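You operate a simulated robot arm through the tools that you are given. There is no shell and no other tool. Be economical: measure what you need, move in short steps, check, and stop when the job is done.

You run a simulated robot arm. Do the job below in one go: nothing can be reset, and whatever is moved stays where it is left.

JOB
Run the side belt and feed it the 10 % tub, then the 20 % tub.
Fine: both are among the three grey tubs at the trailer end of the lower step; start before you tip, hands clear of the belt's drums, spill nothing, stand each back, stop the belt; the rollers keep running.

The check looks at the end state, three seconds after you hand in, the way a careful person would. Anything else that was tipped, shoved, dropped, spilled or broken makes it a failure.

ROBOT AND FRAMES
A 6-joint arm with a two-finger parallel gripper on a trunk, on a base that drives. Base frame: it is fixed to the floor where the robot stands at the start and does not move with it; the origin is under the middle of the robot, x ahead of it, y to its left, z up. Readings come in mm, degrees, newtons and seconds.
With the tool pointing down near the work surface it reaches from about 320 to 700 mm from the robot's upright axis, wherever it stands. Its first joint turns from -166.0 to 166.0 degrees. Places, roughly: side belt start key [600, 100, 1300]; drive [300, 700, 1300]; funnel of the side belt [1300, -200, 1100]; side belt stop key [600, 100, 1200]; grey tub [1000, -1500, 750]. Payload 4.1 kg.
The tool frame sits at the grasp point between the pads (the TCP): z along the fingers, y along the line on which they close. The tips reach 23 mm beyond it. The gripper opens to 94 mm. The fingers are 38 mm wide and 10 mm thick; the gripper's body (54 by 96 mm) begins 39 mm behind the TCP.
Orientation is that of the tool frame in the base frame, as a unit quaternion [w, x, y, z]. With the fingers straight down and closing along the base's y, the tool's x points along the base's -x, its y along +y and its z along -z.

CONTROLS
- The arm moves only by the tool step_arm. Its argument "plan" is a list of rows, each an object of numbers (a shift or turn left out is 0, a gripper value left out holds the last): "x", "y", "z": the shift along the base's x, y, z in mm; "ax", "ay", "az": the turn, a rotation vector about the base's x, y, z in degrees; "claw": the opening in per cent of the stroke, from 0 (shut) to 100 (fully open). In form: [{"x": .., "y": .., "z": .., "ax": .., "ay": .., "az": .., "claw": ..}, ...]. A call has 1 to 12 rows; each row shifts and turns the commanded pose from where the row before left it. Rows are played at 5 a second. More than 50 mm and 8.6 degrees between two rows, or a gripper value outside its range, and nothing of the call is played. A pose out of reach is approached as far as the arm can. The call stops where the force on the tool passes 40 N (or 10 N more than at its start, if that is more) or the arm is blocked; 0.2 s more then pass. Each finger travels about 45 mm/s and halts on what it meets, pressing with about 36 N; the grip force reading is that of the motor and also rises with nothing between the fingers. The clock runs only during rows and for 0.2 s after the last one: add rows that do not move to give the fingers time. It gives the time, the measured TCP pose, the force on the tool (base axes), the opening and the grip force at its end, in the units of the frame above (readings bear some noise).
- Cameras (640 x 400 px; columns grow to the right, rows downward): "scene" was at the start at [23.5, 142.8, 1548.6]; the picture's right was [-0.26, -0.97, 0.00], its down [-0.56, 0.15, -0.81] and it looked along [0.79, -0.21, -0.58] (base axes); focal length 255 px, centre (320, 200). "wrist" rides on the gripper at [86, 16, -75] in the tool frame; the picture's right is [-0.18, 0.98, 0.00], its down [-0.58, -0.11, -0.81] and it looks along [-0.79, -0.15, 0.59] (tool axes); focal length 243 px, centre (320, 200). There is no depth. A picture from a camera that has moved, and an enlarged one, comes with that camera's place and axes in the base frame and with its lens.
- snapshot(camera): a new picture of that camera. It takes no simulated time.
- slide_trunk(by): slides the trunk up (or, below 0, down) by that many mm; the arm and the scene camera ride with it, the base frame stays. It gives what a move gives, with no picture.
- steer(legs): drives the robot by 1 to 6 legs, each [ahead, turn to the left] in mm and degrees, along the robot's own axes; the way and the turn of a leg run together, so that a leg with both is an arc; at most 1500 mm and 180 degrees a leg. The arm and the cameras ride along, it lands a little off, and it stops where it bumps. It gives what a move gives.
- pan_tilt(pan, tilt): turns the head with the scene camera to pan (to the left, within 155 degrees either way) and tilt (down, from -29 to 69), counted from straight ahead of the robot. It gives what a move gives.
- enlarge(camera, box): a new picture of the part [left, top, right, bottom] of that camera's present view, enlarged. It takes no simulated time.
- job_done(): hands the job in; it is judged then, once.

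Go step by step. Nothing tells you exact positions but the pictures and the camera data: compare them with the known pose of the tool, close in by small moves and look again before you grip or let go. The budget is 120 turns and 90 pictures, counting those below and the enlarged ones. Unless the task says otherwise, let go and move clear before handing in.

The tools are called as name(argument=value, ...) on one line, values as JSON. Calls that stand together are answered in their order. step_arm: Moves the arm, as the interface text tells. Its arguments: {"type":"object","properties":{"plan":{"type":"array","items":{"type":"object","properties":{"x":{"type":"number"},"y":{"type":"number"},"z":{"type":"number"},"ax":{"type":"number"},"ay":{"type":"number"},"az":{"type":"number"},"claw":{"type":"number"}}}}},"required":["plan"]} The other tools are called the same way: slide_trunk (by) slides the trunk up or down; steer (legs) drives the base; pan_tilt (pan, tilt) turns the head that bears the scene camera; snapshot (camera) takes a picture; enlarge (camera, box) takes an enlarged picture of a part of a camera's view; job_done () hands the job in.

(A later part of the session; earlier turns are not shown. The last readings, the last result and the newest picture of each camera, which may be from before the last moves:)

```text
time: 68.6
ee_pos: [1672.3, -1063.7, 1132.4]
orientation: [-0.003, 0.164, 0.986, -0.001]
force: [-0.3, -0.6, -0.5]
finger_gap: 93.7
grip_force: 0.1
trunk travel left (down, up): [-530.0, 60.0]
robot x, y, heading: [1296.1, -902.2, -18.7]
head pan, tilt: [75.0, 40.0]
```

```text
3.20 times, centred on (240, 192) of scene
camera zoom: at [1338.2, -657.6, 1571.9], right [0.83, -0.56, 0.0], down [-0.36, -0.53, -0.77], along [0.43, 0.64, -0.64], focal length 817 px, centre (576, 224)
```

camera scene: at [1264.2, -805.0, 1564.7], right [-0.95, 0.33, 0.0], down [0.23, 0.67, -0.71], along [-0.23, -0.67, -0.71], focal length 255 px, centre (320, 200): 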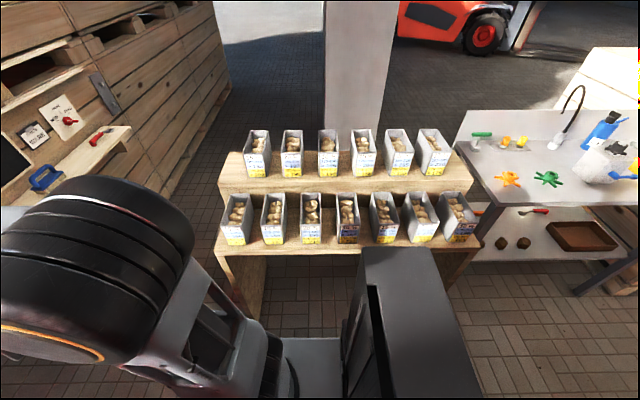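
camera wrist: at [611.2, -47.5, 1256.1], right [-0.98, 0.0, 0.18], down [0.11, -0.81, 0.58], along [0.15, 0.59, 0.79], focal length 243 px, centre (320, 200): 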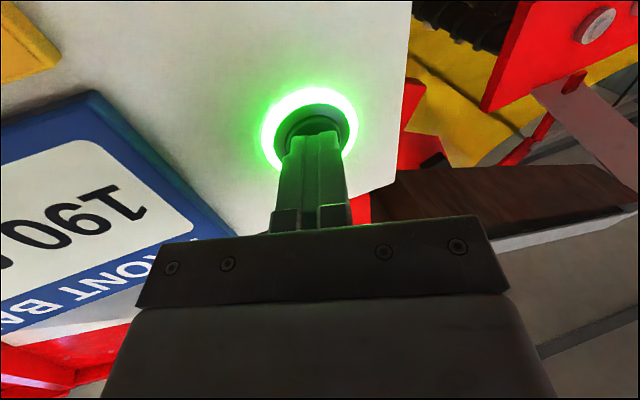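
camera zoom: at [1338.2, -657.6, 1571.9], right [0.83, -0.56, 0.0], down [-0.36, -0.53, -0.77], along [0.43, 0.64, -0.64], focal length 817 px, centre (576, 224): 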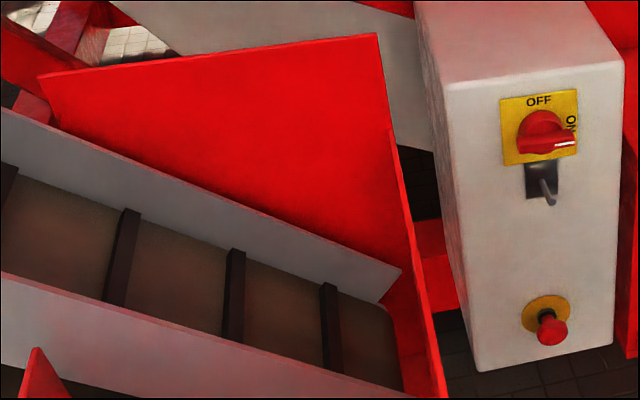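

The belt runs, with cleats travelling up, the isolator ON and the e-stop out. The 10 % tub's rim is centred at about (1350, −1500, 890), 70 × 153 mm, turned −17°; the 20 % tub is at about (1090, −1413). I'll swing the arm over the 10 % tub, high.

step_arm(plan=[{"x": -28.8, "y": -38.5, "az": -8}, {"x": -28.8, "y": -38.5, "az": -8}, {"x": -28.8, "y": -38.5, "az": -8}, {"x": -28.8, "y": -38.5, "az": -8}, {"x": -28.8, "y": -38.5, "az": -8}, {"x": -28.8, "y": -38.5, "az": -8}, {"x": -28.8, "y": -38.5, "az": -8}, {"x": -28.8, "y": -38.5, "az": -8}, {"x": -28.8, "y": -38.5, "az": -8}, {"x": -28.8, "y": -38.5, "az": -8}, {"x": -28.8, "y": -38.5, "az": -8}, {}])

step_arm(plan=[{}, {}])

snapshot(camera="wrist")

pan_tilt(pan=-90, tilt=45)

snapshot(camera="scene")

```text
time: 71.2
ee_pos: [1357.7, -1488.0, 1133.4]
orientation: [-0.002, 0.804, 0.595, 0.002]
force: [0.6, -0.1, 0.4]
finger_gap: 93.9
grip_force: 0.2
trunk travel left (down, up): [-530.0, 60.0]
robot x, y, heading: [1294.8, -903.4, -19.0]
head pan, tilt: [75.0, 40.0]
```

```text
time: 71.8
ee_pos: [1357.8, -1489.0, 1132.6]
orientation: [-0.002, 0.803, 0.596, 0.002]
force: [0.0, 0.5, -0.2]
finger_gap: 94.1
grip_force: 0.1
trunk travel left (down, up): [-530.0, 60.0]
robot x, y, heading: [1297.0, -904.4, -18.9]
head pan, tilt: [75.0, 40.0]
```

```text
46 pictures are left
camera wrist: at [1395.5, -1411.5, 1207.4], right [0.89, -0.46, 0.0], down [-0.27, -0.53, 0.8], along [-0.37, -0.71, -0.59], focal length 243 px, centre (320, 200)
```

wrist: 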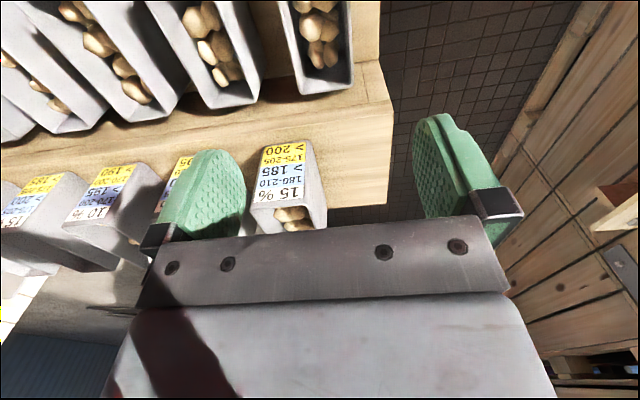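

```text
time: 74.4
ee_pos: [1357.6, -1488.4, 1133.3]
orientation: [-0.003, 0.804, 0.595, 0.001]
force: [-0.4, -0.2, -0.1]
finger_gap: 94.1
grip_force: 0.2
trunk travel left (down, up): [-530.0, 60.0]
robot x, y, heading: [1293.9, -899.4, -18.9]
head pan, tilt: [-90.0, 45.0]
```

```text
45 pictures are left
camera scene: at [1264.1, -805.1, 1564.7], right [-0.95, 0.33, 0.0], down [0.23, 0.67, -0.71], along [-0.23, -0.67, -0.71], focal length 255 px, centre (320, 200)
```

scene: 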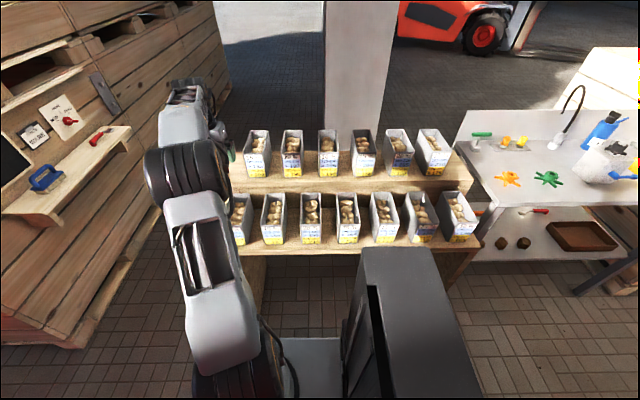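

The wrist view agrees: the back rim midpoint is near (1323, −1573), so I shift −6 mm in x and descend to just above the rim.

step_arm(plan=[{"x": -6, "y": 1, "z": -40}, {"z": -40}, {"z": -40}, {"z": -40}, {"z": -40}, {}, {}])

snapshot(camera="wrist")

enlarge(camera="scene", box=[150, 120, 310, 270])

```text
time: 76.0
ee_pos: [1346.1, -1485.2, 932.0]
orientation: [-0.002, 0.803, 0.595, 0.002]
force: [-0.9, -0.1, 0.0]
finger_gap: 94.1
grip_force: 0.0
trunk travel left (down, up): [-530.0, 60.0]
robot x, y, heading: [1297.3, -905.3, -19.3]
head pan, tilt: [-90.0, 45.0]
```

```text
44 pictures are left
camera wrist: at [1384.9, -1408.9, 1006.9], right [0.89, -0.46, 0.0], down [-0.27, -0.53, 0.8], along [-0.37, -0.71, -0.59], focal length 243 px, centre (320, 200)
```

wrist: 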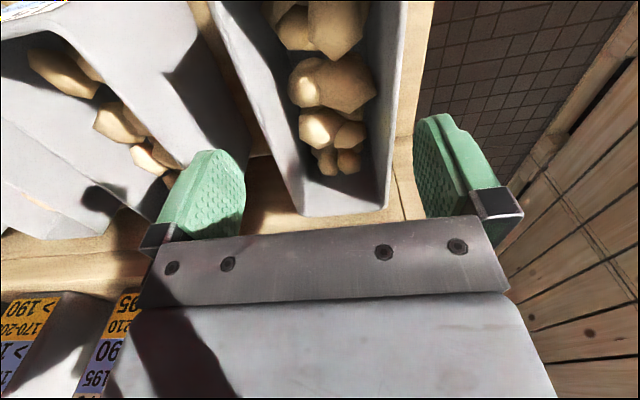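

```text
2.67 times, centred on (230, 195) of scene
camera zoom: at [1264.1, -805.0, 1564.7], right [-0.95, 0.33, 0.0], down [0.23, 0.67, -0.71], along [-0.23, -0.67, -0.71], focal length 681 px, centre (560, 213)
```

zoom: 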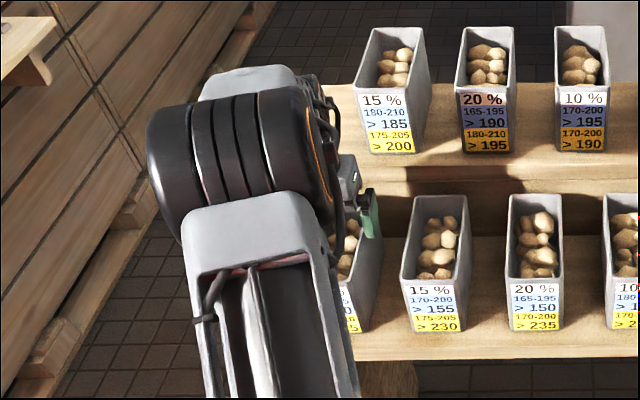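

The tub's centre line is about 5 mm to +x of the tool. I'll correct that and lower the fingers around it.

step_arm(plan=[{"x": 5, "y": -1.5}, {"z": -16}, {"z": -16}, {"z": -16}, {"z": -14}, {}, {}])

snapshot(camera="wrist")

```text
time: 77.6
ee_pos: [1353.9, -1488.1, 869.1]
orientation: [-0.002, 0.804, 0.595, 0.001]
force: [0.3, 0.0, 0.4]
finger_gap: 94.1
grip_force: 0.1
trunk travel left (down, up): [-530.0, 60.0]
robot x, y, heading: [1295.0, -905.5, -18.9]
head pan, tilt: [-90.0, 45.0]
```

```text
42 pictures are left
camera wrist: at [1392.5, -1412.2, 944.1], right [0.89, -0.46, 0.0], down [-0.27, -0.53, 0.8], along [-0.37, -0.71, -0.59], focal length 243 px, centre (320, 200)
```

wrist: 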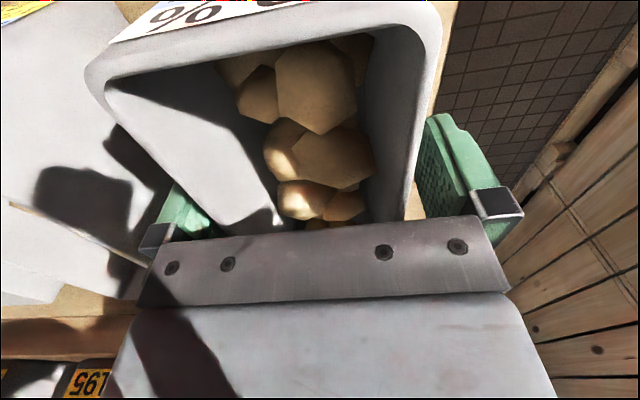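

The fingers straddle both walls. I'll close.

step_arm(plan=[{"claw": 80}, {"claw": 70}, {"claw": 0}, {}, {}, {}])

step_arm(plan=[{"z": 4}, {"z": 8}, {"z": 12}, {}])

snapshot(camera="wrist")

```text
time: 79.0
ee_pos: [1354.6, -1488.1, 869.6]
orientation: [-0.003, 0.804, 0.595, 0.001]
force: [-1.1, -1.0, 1.1]
finger_gap: 74.6
grip_force: 35.9
trunk travel left (down, up): [-530.0, 60.0]
robot x, y, heading: [1296.0, -902.4, -19.2]
head pan, tilt: [-90.0, 45.0]
```

```text
time: 80.0
ee_pos: [1354.1, -1488.4, 892.7]
orientation: [-0.002, 0.804, 0.595, 0.002]
force: [0.0, 0.7, -3.3]
finger_gap: 74.8
grip_force: 35.9
trunk travel left (down, up): [-530.0, 60.0]
robot x, y, heading: [1294.3, -902.8, -18.9]
head pan, tilt: [-90.0, 45.0]
```

```text
41 pictures are left
camera wrist: at [1392.2, -1412.1, 966.1], right [0.89, -0.46, 0.0], down [-0.27, -0.53, 0.8], along [-0.37, -0.71, -0.6], focal length 243 px, centre (320, 200)
```

wrist: 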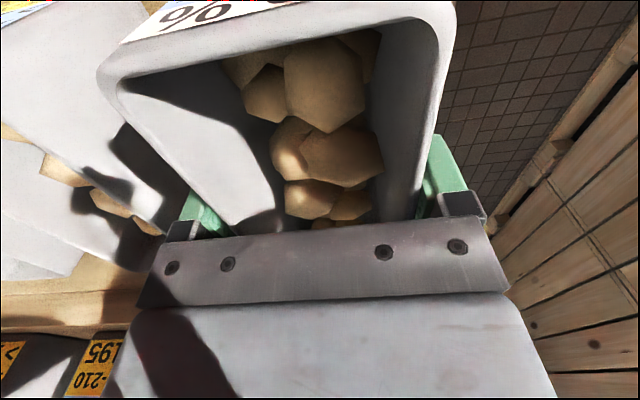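

The 10 % tub is held, about 0.4 kg. I'll lift it straight up, then swing it around the +x side keeping its world orientation, so its back faces the robot at the funnel.

step_arm(plan=[{"z": 30}, {"z": 40}, {"z": 45}, {"z": 45}, {"z": 45}, {"z": 45}, {"z": 45}, {"z": 20}, {}])

slide_trunk(by=60)

step_arm(plan=[{"x": 38, "y": 28}, {"x": 38, "y": 28}, {"x": 38, "y": 28}, {"x": 38, "y": 28}, {"x": 35, "y": 32}, {"x": 35, "y": 32}, {"x": 35, "y": 32}, {"x": 30, "y": 38}, {"x": 25, "y": 40}, {"x": 20, "y": 43}, {"x": 10, "y": 46}, {"x": 5, "y": 47}])

snapshot(camera="wrist")

```text
time: 82.0
ee_pos: [1353.1, -1489.3, 1206.5]
orientation: [-0.002, 0.803, 0.596, 0.001]
force: [-0.2, -0.5, -3.9]
finger_gap: 74.9
grip_force: 36.0
trunk travel left (down, up): [-530.0, 60.0]
robot x, y, heading: [1293.3, -906.5, -18.9]
head pan, tilt: [-90.0, 45.0]
```

```text
time: 83.0
ee_pos: [1352.3, -1489.2, 1264.9]
orientation: [-0.003, 0.804, 0.595, 0.002]
force: [0.6, 0.0, -4.2]
finger_gap: 74.7
grip_force: 36.5
trunk travel left (down, up): [-590.0, 0.0]
robot x, y, heading: [1296.6, -903.0, -18.8]
head pan, tilt: [-90.0, 45.0]
```

```text
time: 85.6
ee_pos: [1699.0, -1066.7, 1262.4]
orientation: [-0.001, 0.804, 0.595, 0.001]
force: [0.6, -0.1, -3.3]
finger_gap: 74.8
grip_force: 35.6
trunk travel left (down, up): [-590.0, 0.0]
robot x, y, heading: [1295.2, -904.6, -19.0]
head pan, tilt: [-90.0, 45.0]
```

```text
40 pictures are left
camera wrist: at [1736.6, -990.6, 1336.8], right [0.89, -0.46, 0.0], down [-0.27, -0.53, 0.8], along [-0.37, -0.71, -0.59], focal length 243 px, centre (320, 200)
```

wrist: 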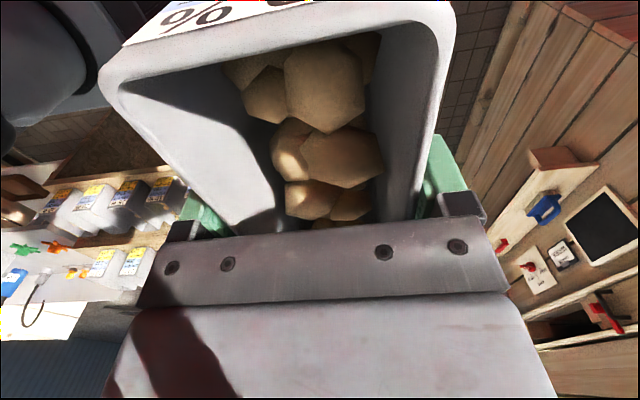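

The orientation held. Continuing around to above the chute.

step_arm(plan=[{"x": 10, "y": 47, "z": 4}, {"x": 8, "y": 48, "z": 4}, {"x": 5, "y": 48, "z": 4}, {"x": 0, "y": 48, "z": 4}, {"x": -5, "y": 48, "z": 4}, {"x": -10, "y": 47, "z": 4}, {"x": -15, "y": 46, "z": 4}, {"x": -20, "y": 45, "z": 4}, {"x": -25, "y": 42, "z": 4}, {"x": -28, "y": 40, "z": 4}, {"x": -32, "y": 36}, {"x": -34, "y": 34}])

step_arm(plan=[{"x": -36, "y": 32}, {"x": -36, "y": 32}, {"x": -36, "y": 32}, {"x": -36, "y": 30}, {"x": -36, "y": 30}, {"x": -40, "y": 28}, {}, {}])

pan_tilt(pan=75, tilt=40)

snapshot(camera="scene")

```text
time: 88.2
ee_pos: [1551.9, -536.8, 1308.1]
orientation: [-0.002, 0.804, 0.595, 0.0]
force: [0.0, 0.3, -3.6]
finger_gap: 75.1
grip_force: 35.9
trunk travel left (down, up): [-590.0, 0.0]
robot x, y, heading: [1295.7, -906.9, -18.8]
head pan, tilt: [-90.0, 45.0]
```

```text
time: 90.0
ee_pos: [1550.9, -453.7, 1301.2]
orientation: [-0.005, 0.797, 0.604, 0.0]
force: [0.7, 0.1, -3.7]
finger_gap: 74.8
grip_force: 36.0
out of reach, approached as far as the arm can: row 1, 2, 3, 4, 5, 6
trunk travel left (down, up): [-590.0, 0.0]
robot x, y, heading: [1293.7, -903.5, -18.9]
head pan, tilt: [-90.0, 45.0]
```

```text
time: 92.5
ee_pos: [1550.2, -453.8, 1300.8]
orientation: [-0.006, 0.797, 0.604, -0.001]
force: [0.7, -0.9, -3.4]
finger_gap: 75.0
grip_force: 36.0
trunk travel left (down, up): [-590.0, 0.0]
robot x, y, heading: [1296.5, -904.3, -19.1]
head pan, tilt: [75.0, 40.0]
```

```text
39 pictures are left
camera scene: at [1338.4, -657.1, 1631.8], right [0.83, -0.56, 0.0], down [-0.36, -0.53, -0.77], along [0.43, 0.63, -0.64], focal length 255 px, centre (320, 200)
```

scene: 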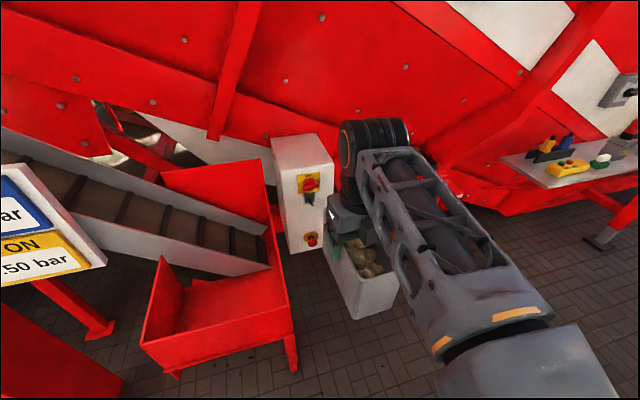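

The last wrist joint hit its limit, so the tub can't keep quite this heading; pouring about 28° off the chute's axis will be fine. I'll bring the commanded pose back near the present one while yawing +8° a row.

step_arm(plan=[{"x": 36, "y": -17, "az": 8}, {"x": 36, "y": -17, "az": 8}])

```text
time: 93.1
ee_pos: [1626.1, -487.7, 1299.3]
orientation: [-0.002, 0.713, 0.702, 0.0]
force: [0.2, -0.9, -4.5]
finger_gap: 74.8
grip_force: 36.1
trunk travel left (down, up): [-590.0, 0.0]
robot x, y, heading: [1293.3, -903.1, -18.8]
head pan, tilt: [75.0, 40.0]
```

The commanded pose had been reset to the measured one; that's fine. I'll finish the yaw and move over the chute.

step_arm(plan=[{"x": -35.1, "y": 27.9, "az": 8}, {"x": -35.1, "y": 27.9, "az": 8}, {"x": -35.1, "y": 27.9}, {"x": -35.1, "y": 27.9}, {"x": -35.1, "y": 27.9}, {"x": -35.1, "y": 27.9}, {"x": -35.1, "y": 27.9}, {"x": -35.1, "y": 27.9}, {}, {}])

snapshot(camera="scene")

```text
time: 95.3
ee_pos: [1337.5, -333.3, 1263.1]
orientation: [-0.003, 0.609, 0.793, -0.001]
force: [-0.3, -0.1, -3.4]
finger_gap: 74.8
grip_force: 36.1
out of reach, approached as far as the arm can: row 5, 6, 7, 8
trunk travel left (down, up): [-590.0, 0.0]
robot x, y, heading: [1297.6, -905.6, -18.8]
head pan, tilt: [75.0, 40.0]
```

```text
38 pictures are left
camera scene: at [1338.1, -656.9, 1631.8], right [0.83, -0.56, 0.0], down [-0.36, -0.53, -0.77], along [0.43, 0.63, -0.64], focal length 255 px, centre (320, 200)
```

scene: 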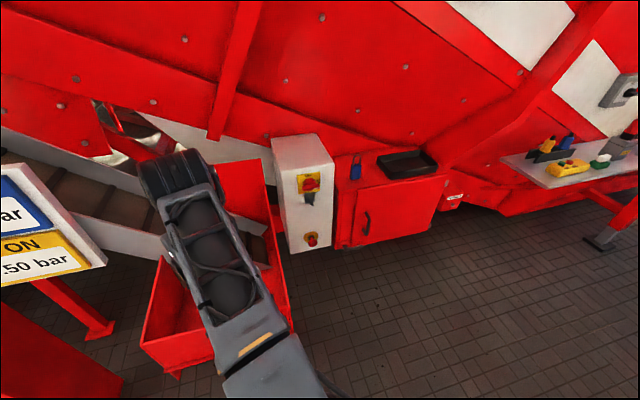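

The arm is at its reach limit tool-down, but pitching forward frees reach. I'll begin pitching gently while gaining height and going further in.

step_arm(plan=[{"ax": 7.73, "ay": 2.07, "z": 4}, {"ax": 7.73, "ay": 2.07, "z": 10, "y": 8}, {"ax": 7.73, "ay": 2.07, "z": 10, "y": 10}, {"ax": 7.73, "ay": 2.07, "z": 8, "y": 12, "x": 2}, {}])

snapshot(camera="wrist")

snapshot(camera="scene")

```text
time: 96.5
ee_pos: [1359.4, -301.5, 1278.8]
orientation: [-0.211, 0.599, 0.755, 0.162]
force: [-0.4, -0.1, -4.2]
finger_gap: 75.1
grip_force: 35.7
trunk travel left (down, up): [-590.0, 0.0]
robot x, y, heading: [1293.0, -904.2, -19.0]
head pan, tilt: [75.0, 40.0]
```

```text
37 pictures are left
camera wrist: at [1366.0, -263.9, 1386.9], right [0.99, 0.07, -0.1], down [0.11, -0.91, 0.39], along [-0.07, -0.4, -0.91], focal length 243 px, centre (320, 200)
```

wrist: 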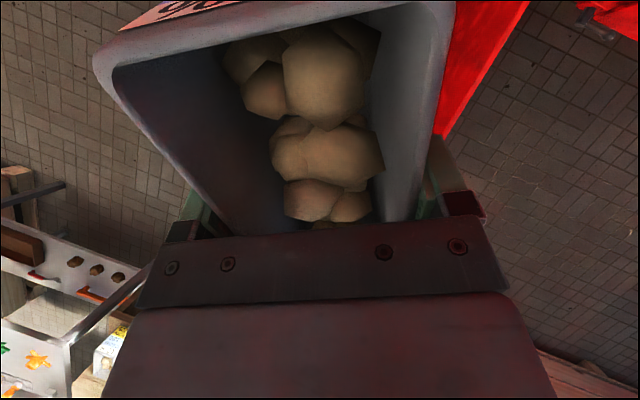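

```text
36 pictures are left
camera scene: at [1338.1, -657.3, 1631.9], right [0.83, -0.56, 0.0], down [-0.36, -0.53, -0.77], along [0.43, 0.64, -0.64], focal length 255 px, centre (320, 200)
```

scene: 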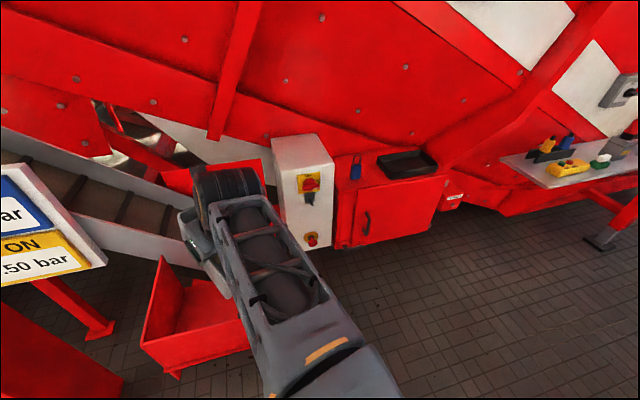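

The tub is inside the chute outline. I'll shift to its centre while pitching to about 64°, then look.

step_arm(plan=[{"ax": 7.73, "ay": 2.07, "z": 6, "y": 9, "x": -5}, {"ax": 7.73, "ay": 2.07, "z": 6, "y": 9, "x": -6}, {"ax": 7.73, "ay": 2.07, "z": 5, "y": 9, "x": -5}, {"ax": 7.73, "ay": 2.07, "z": 5, "y": 9, "x": -5}, {}])

snapshot(camera="wrist")

snapshot(camera="scene")

```text
time: 97.7
ee_pos: [1345.3, -266.5, 1302.4]
orientation: [-0.411, 0.533, 0.664, 0.326]
force: [0.1, -0.8, -4.5]
finger_gap: 75.0
grip_force: 35.6
trunk travel left (down, up): [-590.0, 0.0]
robot x, y, heading: [1294.6, -905.1, -19.0]
head pan, tilt: [75.0, 40.0]
```

```text
35 pictures are left
camera wrist: at [1365.0, -290.8, 1412.4], right [0.98, 0.14, -0.17], down [0.11, -0.98, -0.15], along [-0.19, 0.13, -0.97], focal length 243 px, centre (320, 200)
```

wrist: 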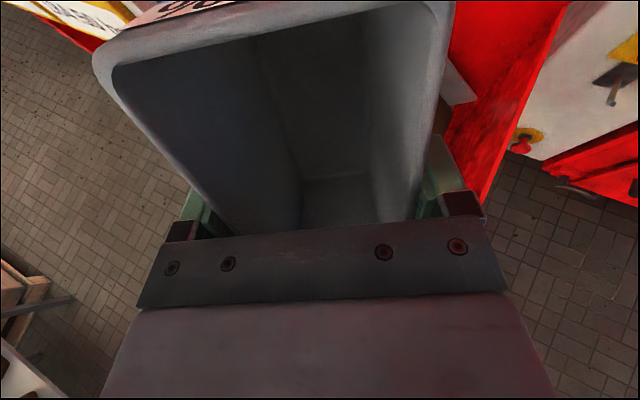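

```text
34 pictures are left
camera scene: at [1338.2, -656.9, 1631.8], right [0.83, -0.56, 0.0], down [-0.36, -0.53, -0.77], along [0.43, 0.63, -0.64], focal length 255 px, centre (320, 200)
```

scene: 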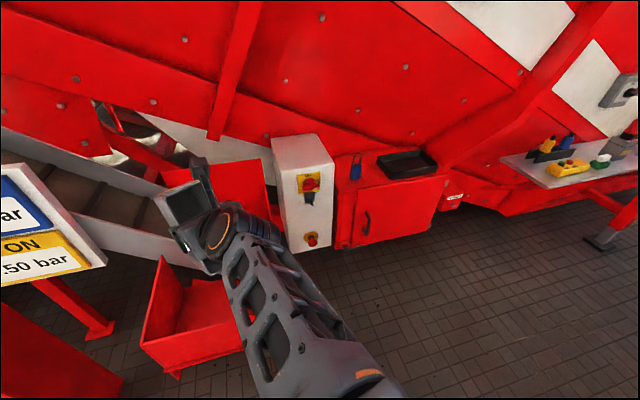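

The potatoes have slid to the low end, still inside (same weight). I'll go a bit further in and pour in slow steps.

step_arm(plan=[{"ax": 7.73, "ay": 2.07, "y": 9, "x": -2}, {"ax": 7.73, "ay": 2.07, "y": 9, "x": -2}, {"ax": 7.73, "ay": 2.07, "y": 9, "x": -2}, {"ax": 4.8, "ay": 1.3}, {}, {"ax": 4.8, "ay": 1.3}, {}, {"ax": 4.8, "ay": 1.3}, {}, {}])

snapshot(camera="wrist")

snapshot(camera="scene")

```text
time: 99.9
ee_pos: [1344.0, -244.9, 1333.3]
orientation: [0.616, -0.38, -0.479, -0.497]
force: [-0.3, -0.9, -3.6]
finger_gap: 74.9
grip_force: 36.2
trunk travel left (down, up): [-590.0, 0.0]
robot x, y, heading: [1293.4, -902.6, -18.9]
head pan, tilt: [75.0, 40.0]
```

```text
33 pictures are left
camera wrist: at [1376.6, -336.1, 1398.3], right [0.95, 0.26, -0.17], down [0.04, -0.64, -0.77], along [-0.31, 0.72, -0.62], focal length 243 px, centre (320, 200)
```

wrist: 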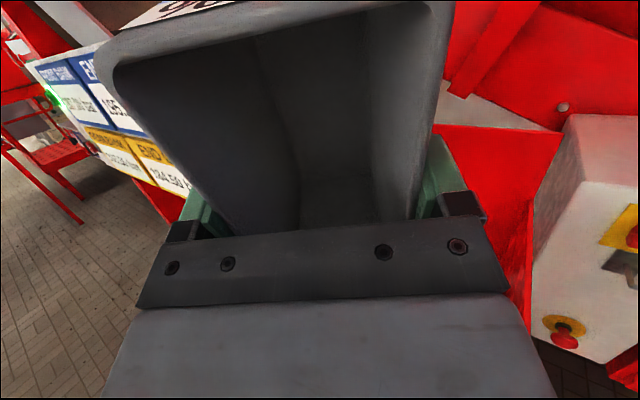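

```text
32 pictures are left
camera scene: at [1338.1, -656.9, 1631.8], right [0.83, -0.56, 0.0], down [-0.36, -0.53, -0.77], along [0.43, 0.63, -0.64], focal length 255 px, centre (320, 200)
```

scene: 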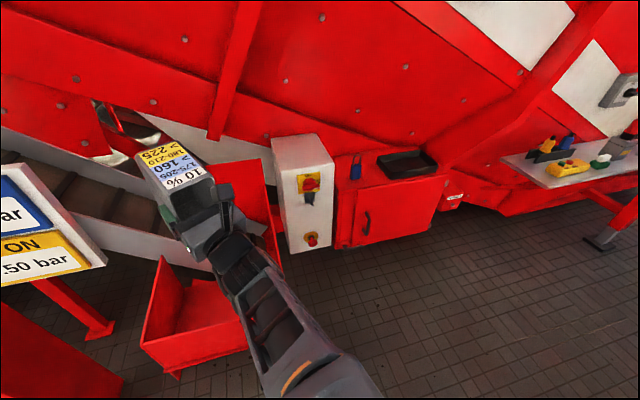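

Pitch is about 105° and nothing has left yet. I'll lower a little and tip further in small steps.

step_arm(plan=[{"z": -12}, {"z": -10, "ax": 4.8, "ay": 1.3}, {}, {"ax": 4.8, "ay": 1.3}, {}, {}])

snapshot(camera="scene")

```text
time: 101.3
ee_pos: [1347.3, -244.6, 1311.2]
orientation: [0.653, -0.338, -0.422, -0.53]
force: [0.6, -1.0, -3.8]
finger_gap: 74.7
grip_force: 35.8
trunk travel left (down, up): [-590.0, 0.0]
robot x, y, heading: [1295.4, -905.6, -19.2]
head pan, tilt: [75.0, 40.0]
```

```text
31 pictures are left
camera scene: at [1338.1, -656.9, 1631.8], right [0.83, -0.56, 0.0], down [-0.36, -0.53, -0.77], along [0.43, 0.63, -0.64], focal length 255 px, centre (320, 200)
```

scene: 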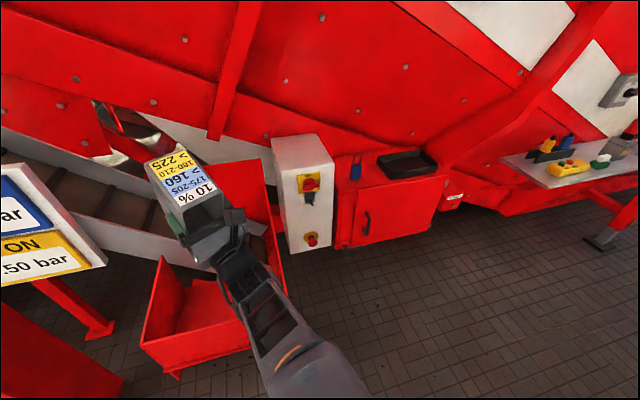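

At about 115° the potatoes seem still to be held by friction. I'll tip on to about 133°, rising a little to keep the wrist clear of the outer wall.

step_arm(plan=[{"z": 6, "ax": 4.8, "ay": 1.3}, {}, {"z": 6, "ax": 4.8, "ay": 1.3}, {}, {"z": 6, "ax": 4.8, "ay": 1.3}, {}])

snapshot(camera="scene")

step_arm(plan=[{}])

snapshot(camera="wrist")

```text
time: 102.7
ee_pos: [1342.8, -236.6, 1315.6]
orientation: [0.714, -0.261, -0.356, -0.544]
force: [0.2, 0.3, -4.6]
finger_gap: 75.1
grip_force: 36.0
out of reach, approached as far as the arm can: row 3, 5
trunk travel left (down, up): [-590.0, 0.0]
robot x, y, heading: [1293.9, -906.9, -18.7]
head pan, tilt: [75.0, 40.0]
```

```text
30 pictures are left
camera scene: at [1338.3, -657.1, 1631.9], right [0.83, -0.56, 0.0], down [-0.36, -0.53, -0.77], along [0.43, 0.63, -0.64], focal length 255 px, centre (320, 200)
```

scene: 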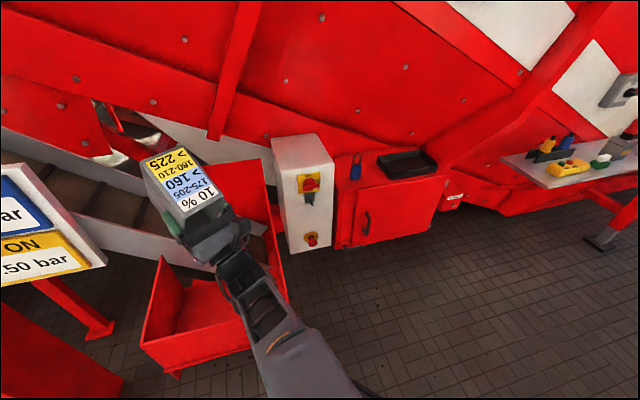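

```text
time: 103.1
ee_pos: [1342.6, -237.8, 1314.6]
orientation: [0.713, -0.262, -0.355, -0.545]
force: [0.3, 0.0, -3.9]
finger_gap: 75.0
grip_force: 35.9
trunk travel left (down, up): [-590.0, 0.0]
robot x, y, heading: [1292.5, -904.0, -19.1]
head pan, tilt: [75.0, 40.0]
```

```text
29 pictures are left
camera wrist: at [1385.5, -341.6, 1336.8], right [0.92, 0.38, -0.13], down [-0.02, -0.3, -0.95], along [-0.4, 0.88, -0.27], focal length 243 px, centre (320, 200)
```

wrist: 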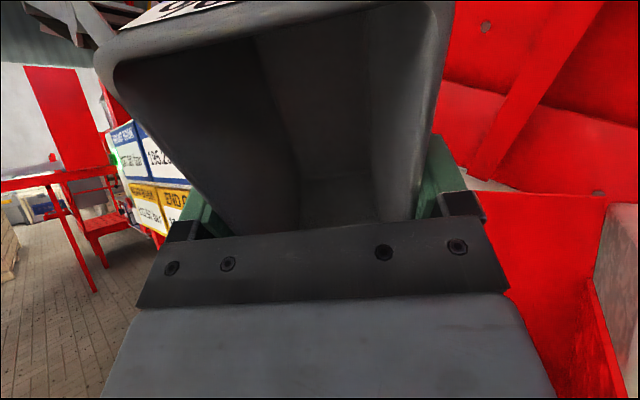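

I'll zoom in on the tub mouth and the belt to see where the potatoes are.

enlarge(camera="scene", box=[100, 130, 300, 380])

enlarge(camera="wrist", box=[200, 100, 460, 240])

```text
1.60 times, centred on (200, 255) of scene
camera zoom: at [1338.2, -656.8, 1631.8], right [0.83, -0.56, 0.0], down [-0.36, -0.53, -0.77], along [0.43, 0.63, -0.64], focal length 409 px, centre (512, 112)
```

zoom: 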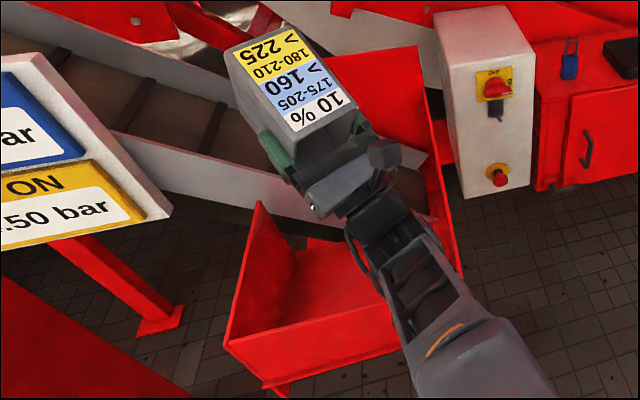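

```text
2.46 times, centred on (330, 170) of wrist
camera zoom: at [1385.5, -341.6, 1336.8], right [0.92, 0.38, -0.13], down [-0.02, -0.3, -0.95], along [-0.4, 0.88, -0.27], focal length 597 px, centre (295, 274)
```

zoom: 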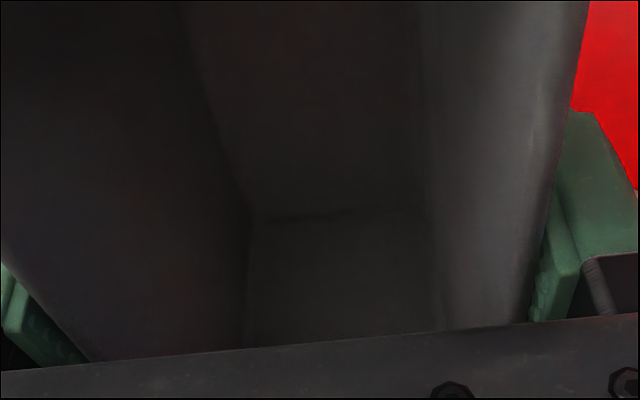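

I can't tell whether they're out. I'll wait a couple of seconds and look at the belt again.

step_arm(plan=[{}, {}, {}, {}, {}, {}, {}, {}, {}, {}, {}, {}])

enlarge(camera="scene", box=[0, 110, 320, 310])

```text
time: 105.7
ee_pos: [1343.3, -237.4, 1315.7]
orientation: [0.713, -0.261, -0.355, -0.545]
force: [0.4, 0.7, -2.9]
finger_gap: 75.2
grip_force: 36.3
trunk travel left (down, up): [-590.0, 0.0]
robot x, y, heading: [1294.5, -906.0, -18.8]
head pan, tilt: [75.0, 40.0]
```

```text
2.00 times, centred on (160, 210) of scene
camera zoom: at [1338.2, -656.8, 1631.8], right [0.83, -0.56, 0.0], down [-0.36, -0.53, -0.77], along [0.43, 0.63, -0.64], focal length 511 px, centre (640, 180)
```

zoom: 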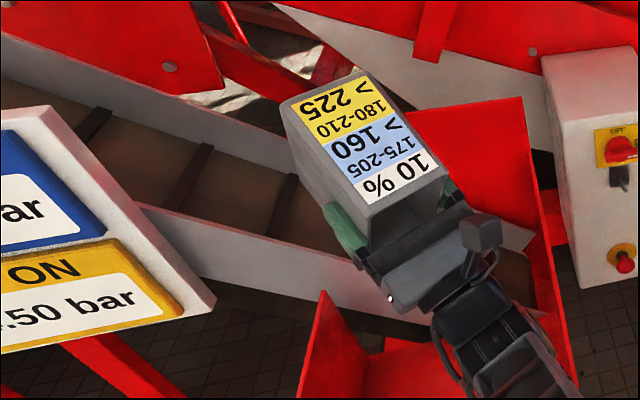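

They're still inside, and the slope isn't steep enough at this wrist limit. I'll un-tip partly, then lower the trunk while raising the arm so the tool can point further up.

step_arm(plan=[{"ax": -7.73, "ay": -2.07}, {"ax": -7.73, "ay": -2.07}, {"ax": -7.73, "ay": -2.07}, {"ax": -7.73, "ay": -2.07}, {"ax": -7.73, "ay": -2.07}, {"z": 30}, {"z": 30}, {"z": 30}, {}])

slide_trunk(by=-90)

step_arm(plan=[{"z": 30}, {"z": 30}, {"z": 30}, {}])

slide_trunk(by=-90)

snapshot(camera="wrist")

```text
time: 107.7
ee_pos: [1336.4, -237.9, 1405.9]
orientation: [-0.552, 0.437, 0.57, 0.423]
force: [0.3, -0.1, -3.9]
finger_gap: 74.8
grip_force: 35.7
trunk travel left (down, up): [-590.0, 0.0]
robot x, y, heading: [1294.4, -904.9, -19.0]
head pan, tilt: [75.0, 40.0]
```

```text
time: 108.9
ee_pos: [1336.4, -237.9, 1315.0]
orientation: [-0.551, 0.438, 0.572, 0.421]
force: [0.0, -0.2, -3.9]
finger_gap: 74.9
grip_force: 36.2
trunk travel left (down, up): [-500.0, 90.0]
robot x, y, heading: [1297.0, -902.9, -19.0]
head pan, tilt: [75.0, 40.0]
```

```text
time: 109.9
ee_pos: [1339.9, -236.7, 1406.9]
orientation: [-0.551, 0.438, 0.57, 0.423]
force: [-0.2, -0.5, -3.9]
finger_gap: 74.6
grip_force: 35.6
trunk travel left (down, up): [-500.0, 90.0]
robot x, y, heading: [1291.6, -903.6, -18.9]
head pan, tilt: [75.0, 40.0]
```

```text
time: 111.2
ee_pos: [1337.7, -236.8, 1317.0]
orientation: [-0.552, 0.437, 0.571, 0.422]
force: [0.3, 0.0, -4.0]
finger_gap: 75.0
grip_force: 35.9
trunk travel left (down, up): [-410.0, 180.0]
robot x, y, heading: [1296.2, -903.1, -19.1]
head pan, tilt: [75.0, 40.0]
```

```text
25 pictures are left
camera wrist: at [1370.1, -303.0, 1404.4], right [0.95, 0.25, -0.18], down [0.11, -0.83, -0.55], along [-0.29, 0.51, -0.81], focal length 243 px, centre (320, 200)
```

wrist: 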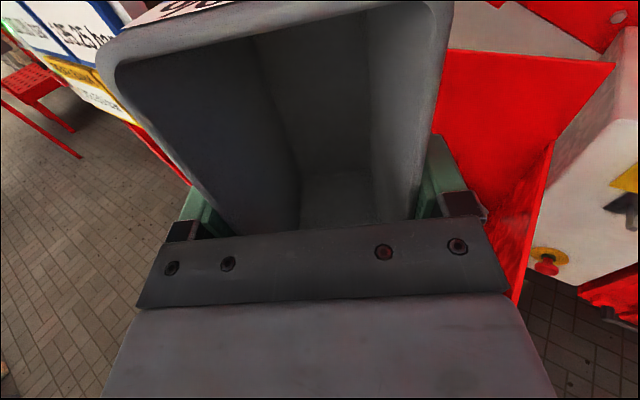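

Now I'll tip again, steeper, with a bit more height for wrist clearance.

step_arm(plan=[{"ax": 7.73, "ay": 2.07}, {"ax": 7.73, "ay": 2.07}, {"ax": 7.73, "ay": 2.07, "z": 5}, {"ax": 7.73, "ay": 2.07, "z": 5, "y": 4}, {"ax": 4.8, "ay": 1.3, "z": 5, "y": 4}, {}, {"ax": 4.8, "ay": 1.3, "z": 5, "y": 4}, {}, {"ax": 4.8, "ay": 1.3, "z": 5, "y": 4}, {}, {}])

snapshot(camera="scene")

```text
time: 113.6
ee_pos: [1355.0, -224.2, 1352.0]
orientation: [0.728, -0.232, -0.298, -0.573]
force: [2.3, -0.4, -2.2]
finger_gap: 74.9
grip_force: 36.5
trunk travel left (down, up): [-410.0, 180.0]
robot x, y, heading: [1294.7, -902.3, -19.0]
head pan, tilt: [75.0, 40.0]
```

```text
24 pictures are left
camera scene: at [1338.0, -657.0, 1451.8], right [0.83, -0.56, 0.0], down [-0.36, -0.53, -0.77], along [0.43, 0.63, -0.64], focal length 255 px, centre (320, 200)
```

scene: 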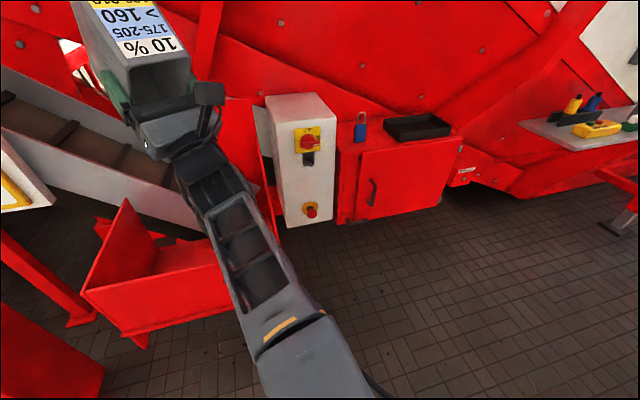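

Pitch is about 136° and the force just changed. I'll wait a moment and look again.

step_arm(plan=[{}, {}, {}, {}])

enlarge(camera="scene", box=[40, 60, 280, 300])

```text
time: 114.6
ee_pos: [1355.1, -224.0, 1349.5]
orientation: [0.727, -0.233, -0.298, -0.573]
force: [-0.5, -0.5, -4.1]
finger_gap: 74.6
grip_force: 36.0
trunk travel left (down, up): [-410.0, 180.0]
robot x, y, heading: [1296.1, -899.1, -18.8]
head pan, tilt: [75.0, 40.0]
```

```text
1.67 times, centred on (160, 180) of scene
camera zoom: at [1338.2, -656.9, 1451.8], right [0.83, -0.56, 0.0], down [-0.36, -0.53, -0.77], along [0.43, 0.63, -0.64], focal length 426 px, centre (587, 233)
```

zoom: 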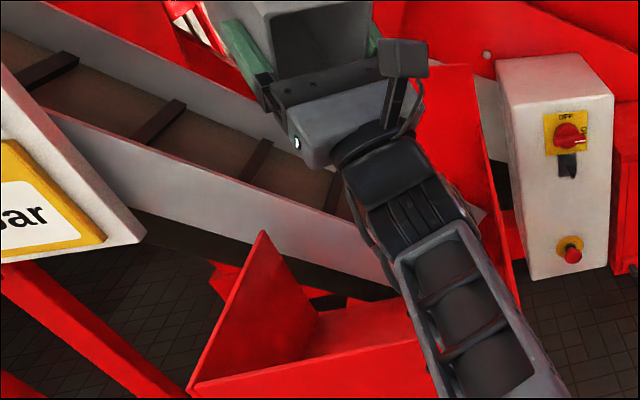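

In the wrist views the tub has looked empty since about 64°; a half-full tub would show. I'll un-tip it to check inside, and look around the chute for anything fallen.

step_arm(plan=[{"ax": -7.73, "ay": -2.07}, {"ax": -7.73, "ay": -2.07}, {"ax": -7.73, "ay": -2.07}, {"ax": -7.73, "ay": -2.07}, {"ax": -7.73, "ay": -2.07}, {"ax": -7.73, "ay": -2.07}, {"ax": -7.73, "ay": -2.07}, {"ax": -7.73, "ay": -2.07}, {"ax": -7.73, "ay": -2.07}, {"ax": -7.73, "ay": -2.07, "y": -20}, {}])

snapshot(camera="wrist")

pan_tilt(pan=115, tilt=35)

snapshot(camera="scene")

```text
time: 117.0
ee_pos: [1349.8, -281.0, 1308.0]
orientation: [-0.39, 0.531, 0.69, 0.299]
force: [0.1, 0.1, -4.5]
finger_gap: 74.6
grip_force: 35.9
out of reach, approached as far as the arm can: row 7, 8, 9, 10
trunk travel left (down, up): [-410.0, 180.0]
robot x, y, heading: [1294.7, -904.5, -18.9]
head pan, tilt: [75.0, 40.0]
```

```text
22 pictures are left
camera wrist: at [1367.8, -297.6, 1420.7], right [0.97, 0.16, -0.16], down [0.15, -0.99, -0.08], along [-0.17, 0.05, -0.98], focal length 243 px, centre (320, 200)
```

wrist: 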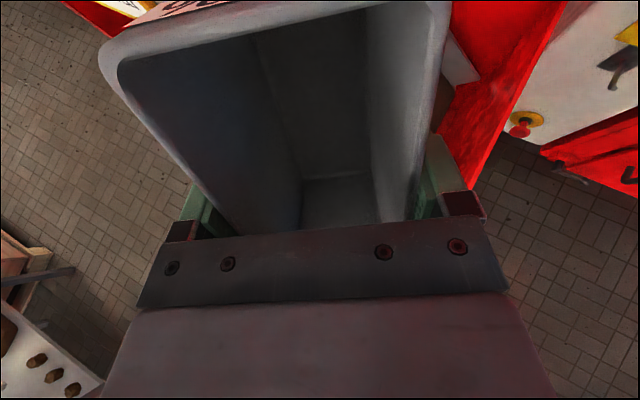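

```text
time: 118.0
ee_pos: [1349.1, -281.4, 1310.2]
orientation: [-0.39, 0.531, 0.691, 0.298]
force: [0.4, 0.2, -3.8]
finger_gap: 75.2
grip_force: 36.1
trunk travel left (down, up): [-410.0, 180.0]
robot x, y, heading: [1296.0, -905.0, -19.1]
head pan, tilt: [115.0, 35.0]
```

```text
21 pictures are left
camera scene: at [1281.5, -639.9, 1459.4], right [0.99, 0.1, 0.0], down [0.06, -0.57, -0.82], along [-0.09, 0.81, -0.57], focal length 255 px, centre (320, 200)
```

scene: 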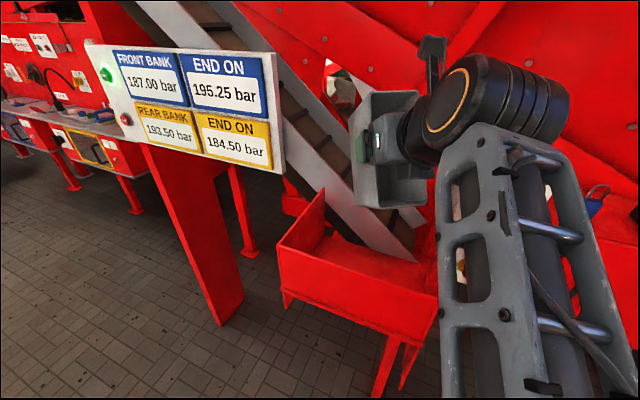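

The tub is empty and the panel readings changed (front 187.0, rear 193.5), so the feed registered, with no potatoes on the floor. Next I raise the trunk, un-tip fully while backing off and carry the tub back.

slide_trunk(by=90)

step_arm(plan=[{"ax": -8.14, "ay": -2.18, "y": -20}, {"ax": -8.14, "ay": -2.18, "y": -20}, {"ax": -8.14, "ay": -2.18, "y": -22, "x": 4}, {"ax": -8.14, "ay": -2.18, "y": -22, "x": 4}, {"ax": -8.14, "ay": -2.18, "y": -24, "x": 6}, {"ax": -8.14, "ay": -2.18, "y": -25, "x": 8}, {"ax": -8.14, "ay": -2.18, "y": -25, "x": 10}, {}, {}])

```text
time: 119.3
ee_pos: [1350.0, -282.1, 1398.4]
orientation: [-0.39, 0.531, 0.69, 0.299]
force: [0.3, 0.0, -3.9]
finger_gap: 75.1
grip_force: 35.8
trunk travel left (down, up): [-500.0, 90.0]
robot x, y, heading: [1293.5, -899.6, -19.0]
head pan, tilt: [115.0, 35.0]
```

```text
time: 121.3
ee_pos: [1382.7, -486.6, 1346.1]
orientation: [-0.001, 0.61, 0.793, 0.001]
force: [-0.7, -0.1, -3.3]
finger_gap: 74.8
grip_force: 35.9
out of reach, approached as far as the arm can: row 1, 2, 3, 4, 5, 6, 7
trunk travel left (down, up): [-500.0, 90.0]
robot x, y, heading: [1294.6, -901.1, -19.0]
head pan, tilt: [115.0, 35.0]
```

Upright again. I'll carry it back around the +x side, turning back the yaw.

step_arm(plan=[{"x": 46, "y": -6, "z": -10}, {"x": 42, "y": -16, "z": -12}, {"x": 40, "y": -21, "z": -12, "az": -4}, {"x": 38, "y": -24, "z": -12, "az": -4}, {"x": 35, "y": -28, "z": -12, "az": -4}, {"x": 32, "y": -32, "z": -12, "az": -4}, {"x": 28, "y": -35, "z": -12, "az": -4}, {"x": 24, "y": -38, "z": -12, "az": -4}, {"x": 21, "y": -40, "z": -12, "az": -4}, {"x": 16, "y": -42, "z": -12, "az": -4}, {"x": 12, "y": -44, "z": -12}, {"x": 7, "y": -44, "z": -12}])

step_arm(plan=[{"x": 2, "y": -45}, {"x": -2, "y": -45}, {"x": -7, "y": -44}, {"x": -12, "y": -44}, {"x": -16, "y": -42}, {"x": -21, "y": -40}, {"x": -28.5, "y": -33.7}, {"x": -28.5, "y": -33.7}, {"x": -28.5, "y": -33.7}, {"x": -28.5, "y": -33.7}, {}])

```text
time: 123.9
ee_pos: [1723.4, -855.8, 1205.3]
orientation: [0.0, 0.805, 0.594, 0.0]
force: [0.5, 0.2, -4.3]
finger_gap: 74.7
grip_force: 35.9
trunk travel left (down, up): [-500.0, 90.0]
robot x, y, heading: [1294.1, -904.5, -19.2]
head pan, tilt: [115.0, 35.0]
```

```text
time: 126.3
ee_pos: [1551.7, -1252.9, 1203.5]
orientation: [0.0, 0.804, 0.595, -0.001]
force: [-0.5, -0.1, -3.7]
finger_gap: 74.3
grip_force: 35.8
trunk travel left (down, up): [-500.0, 90.0]
robot x, y, heading: [1293.6, -905.3, -19.2]
head pan, tilt: [115.0, 35.0]
```

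Now back over its spot, then down.

step_arm(plan=[{"x": -28.2, "y": -33.6}, {"x": -28.2, "y": -33.6}, {"x": -28.2, "y": -33.6}, {"x": -28.2, "y": -33.6}, {"x": -28.2, "y": -33.6}, {"x": -28.2, "y": -33.6}, {"x": -28.2, "y": -33.6}, {}, {}])

step_arm(plan=[{"z": -45}, {"z": -45}, {"z": -45}, {"z": -45}, {"z": -45}, {"z": -40}, {"z": -30}, {}, {}])

pan_tilt(pan=-90, tilt=45)

enlarge(camera="scene", box=[180, 100, 380, 260])

```text
time: 128.3
ee_pos: [1356.4, -1484.6, 1200.6]
orientation: [-0.001, 0.804, 0.594, -0.001]
force: [-0.1, 0.7, -4.5]
finger_gap: 74.8
grip_force: 36.6
trunk travel left (down, up): [-500.0, 90.0]
robot x, y, heading: [1297.8, -904.7, -19.2]
head pan, tilt: [115.0, 35.0]
```

```text
time: 130.3
ee_pos: [1352.8, -1486.6, 907.3]
orientation: [-0.002, 0.805, 0.594, -0.001]
force: [0.6, 0.1, -3.6]
finger_gap: 74.9
grip_force: 35.6
trunk travel left (down, up): [-500.0, 90.0]
robot x, y, heading: [1297.0, -902.0, -19.2]
head pan, tilt: [115.0, 35.0]
```

```text
time: 133.3
ee_pos: [1353.3, -1485.3, 907.8]
orientation: [-0.001, 0.804, 0.595, 0.0]
force: [0.0, 0.1, -5.2]
finger_gap: 74.7
grip_force: 35.9
trunk travel left (down, up): [-500.0, 90.0]
robot x, y, heading: [1292.9, -903.9, -19.0]
head pan, tilt: [-90.0, 45.0]
```

```text
2.50 times, centred on (280, 180) of scene
camera zoom: at [1264.1, -805.6, 1534.7], right [-0.95, 0.33, 0.0], down [0.23, 0.67, -0.71], along [-0.23, -0.67, -0.71], focal length 639 px, centre (420, 250)
```

zoom: 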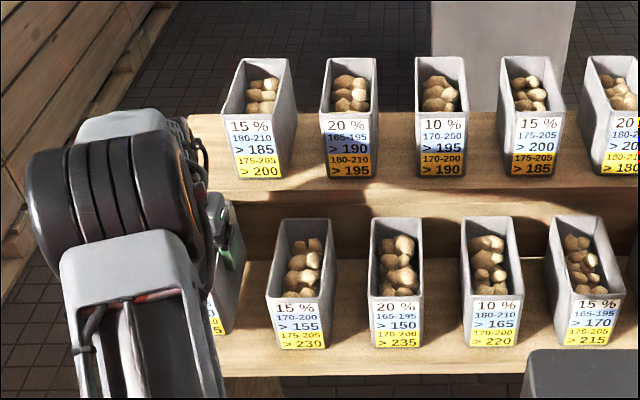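

In place. Lowering the last centimetres gently, then opening.

step_arm(plan=[{"z": -15}, {"z": -12}, {"z": -6}, {"z": -3}, {"z": -2}, {}, {}])

```text
time: 134.9
ee_pos: [1353.0, -1487.2, 870.7]
orientation: [0.002, 0.804, 0.594, -0.002]
force: [-2.4, -8.5, 18.9]
finger_gap: 74.7
grip_force: 36.3
trunk travel left (down, up): [-500.0, 90.0]
robot x, y, heading: [1297.0, -905.9, -18.9]
head pan, tilt: [-90.0, 45.0]
```

Contact made. I'll ease up a hair, open, and check.

step_arm(plan=[{"z": 1}, {"claw": 85}, {"claw": 100}, {}, {}, {}])

step_arm(plan=[{"z": 20}, {"z": 25}, {"z": 40}, {"z": 45}, {"z": 45}, {"z": 45}, {}])

snapshot(camera="wrist")

```text
time: 136.3
ee_pos: [1353.1, -1486.3, 871.1]
orientation: [0.0, 0.804, 0.594, -0.001]
force: [0.1, 0.6, 0.6]
finger_gap: 94.0
grip_force: 0.1
trunk travel left (down, up): [-500.0, 90.0]
robot x, y, heading: [1295.4, -904.6, -19.1]
head pan, tilt: [-90.0, 45.0]
```

```text
time: 137.9
ee_pos: [1351.6, -1485.7, 1092.4]
orientation: [-0.001, 0.805, 0.594, 0.0]
force: [-0.5, -0.7, -0.2]
finger_gap: 93.9
grip_force: 0.1
trunk travel left (down, up): [-500.0, 90.0]
robot x, y, heading: [1292.6, -904.9, -19.0]
head pan, tilt: [-90.0, 45.0]
```

```text
19 pictures are left
camera wrist: at [1390.2, -1408.0, 1166.0], right [0.89, -0.46, 0.0], down [-0.27, -0.52, 0.81], along [-0.38, -0.71, -0.59], focal length 243 px, centre (320, 200)
```

wrist: 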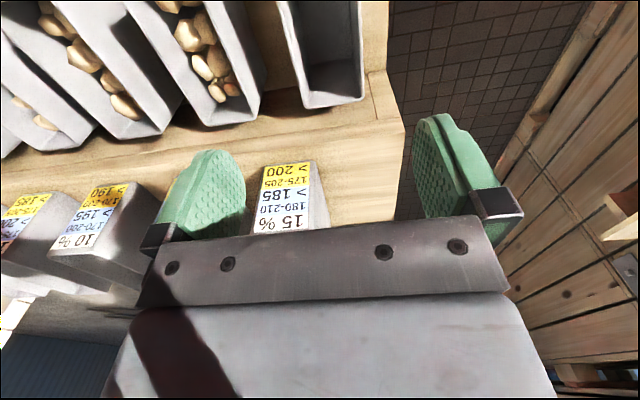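

The 10 % tub stands back in place, empty. Next the 20 % tub, two places over, at about (1094, −1404).

step_arm(plan=[{"z": 15}, {"x": -43, "y": 13.7}, {"x": -43, "y": 13.7}, {"x": -43, "y": 13.7}, {"x": -43, "y": 13.7}, {"x": -43, "y": 13.7}, {"x": -43, "y": 13.7}, {}, {}])

step_arm(plan=[{"z": -45}, {"z": -45}, {"z": -45}, {"z": -40}, {}, {}])

snapshot(camera="wrist")

```text
time: 139.9
ee_pos: [1096.9, -1402.7, 1110.9]
orientation: [-0.001, 0.804, 0.594, 0.0]
force: [-1.0, -0.3, -0.3]
finger_gap: 94.0
grip_force: 0.2
trunk travel left (down, up): [-500.0, 90.0]
robot x, y, heading: [1294.4, -903.0, -19.1]
head pan, tilt: [-90.0, 45.0]
```

```text
time: 141.3
ee_pos: [1096.9, -1401.7, 930.7]
orientation: [-0.001, 0.804, 0.595, 0.0]
force: [0.0, 0.2, 0.4]
finger_gap: 94.2
grip_force: 0.0
trunk travel left (down, up): [-500.0, 90.0]
robot x, y, heading: [1293.3, -906.6, -19.0]
head pan, tilt: [-90.0, 45.0]
```

```text
18 pictures are left
camera wrist: at [1134.7, -1325.9, 1003.9], right [0.89, -0.46, 0.0], down [-0.27, -0.52, 0.81], along [-0.38, -0.71, -0.59], focal length 243 px, centre (320, 200)
```

wrist: 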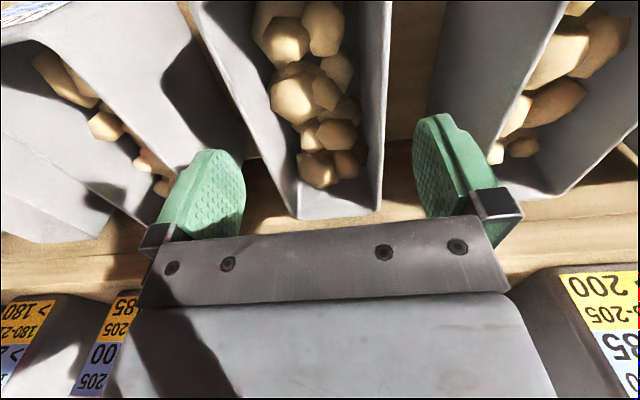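

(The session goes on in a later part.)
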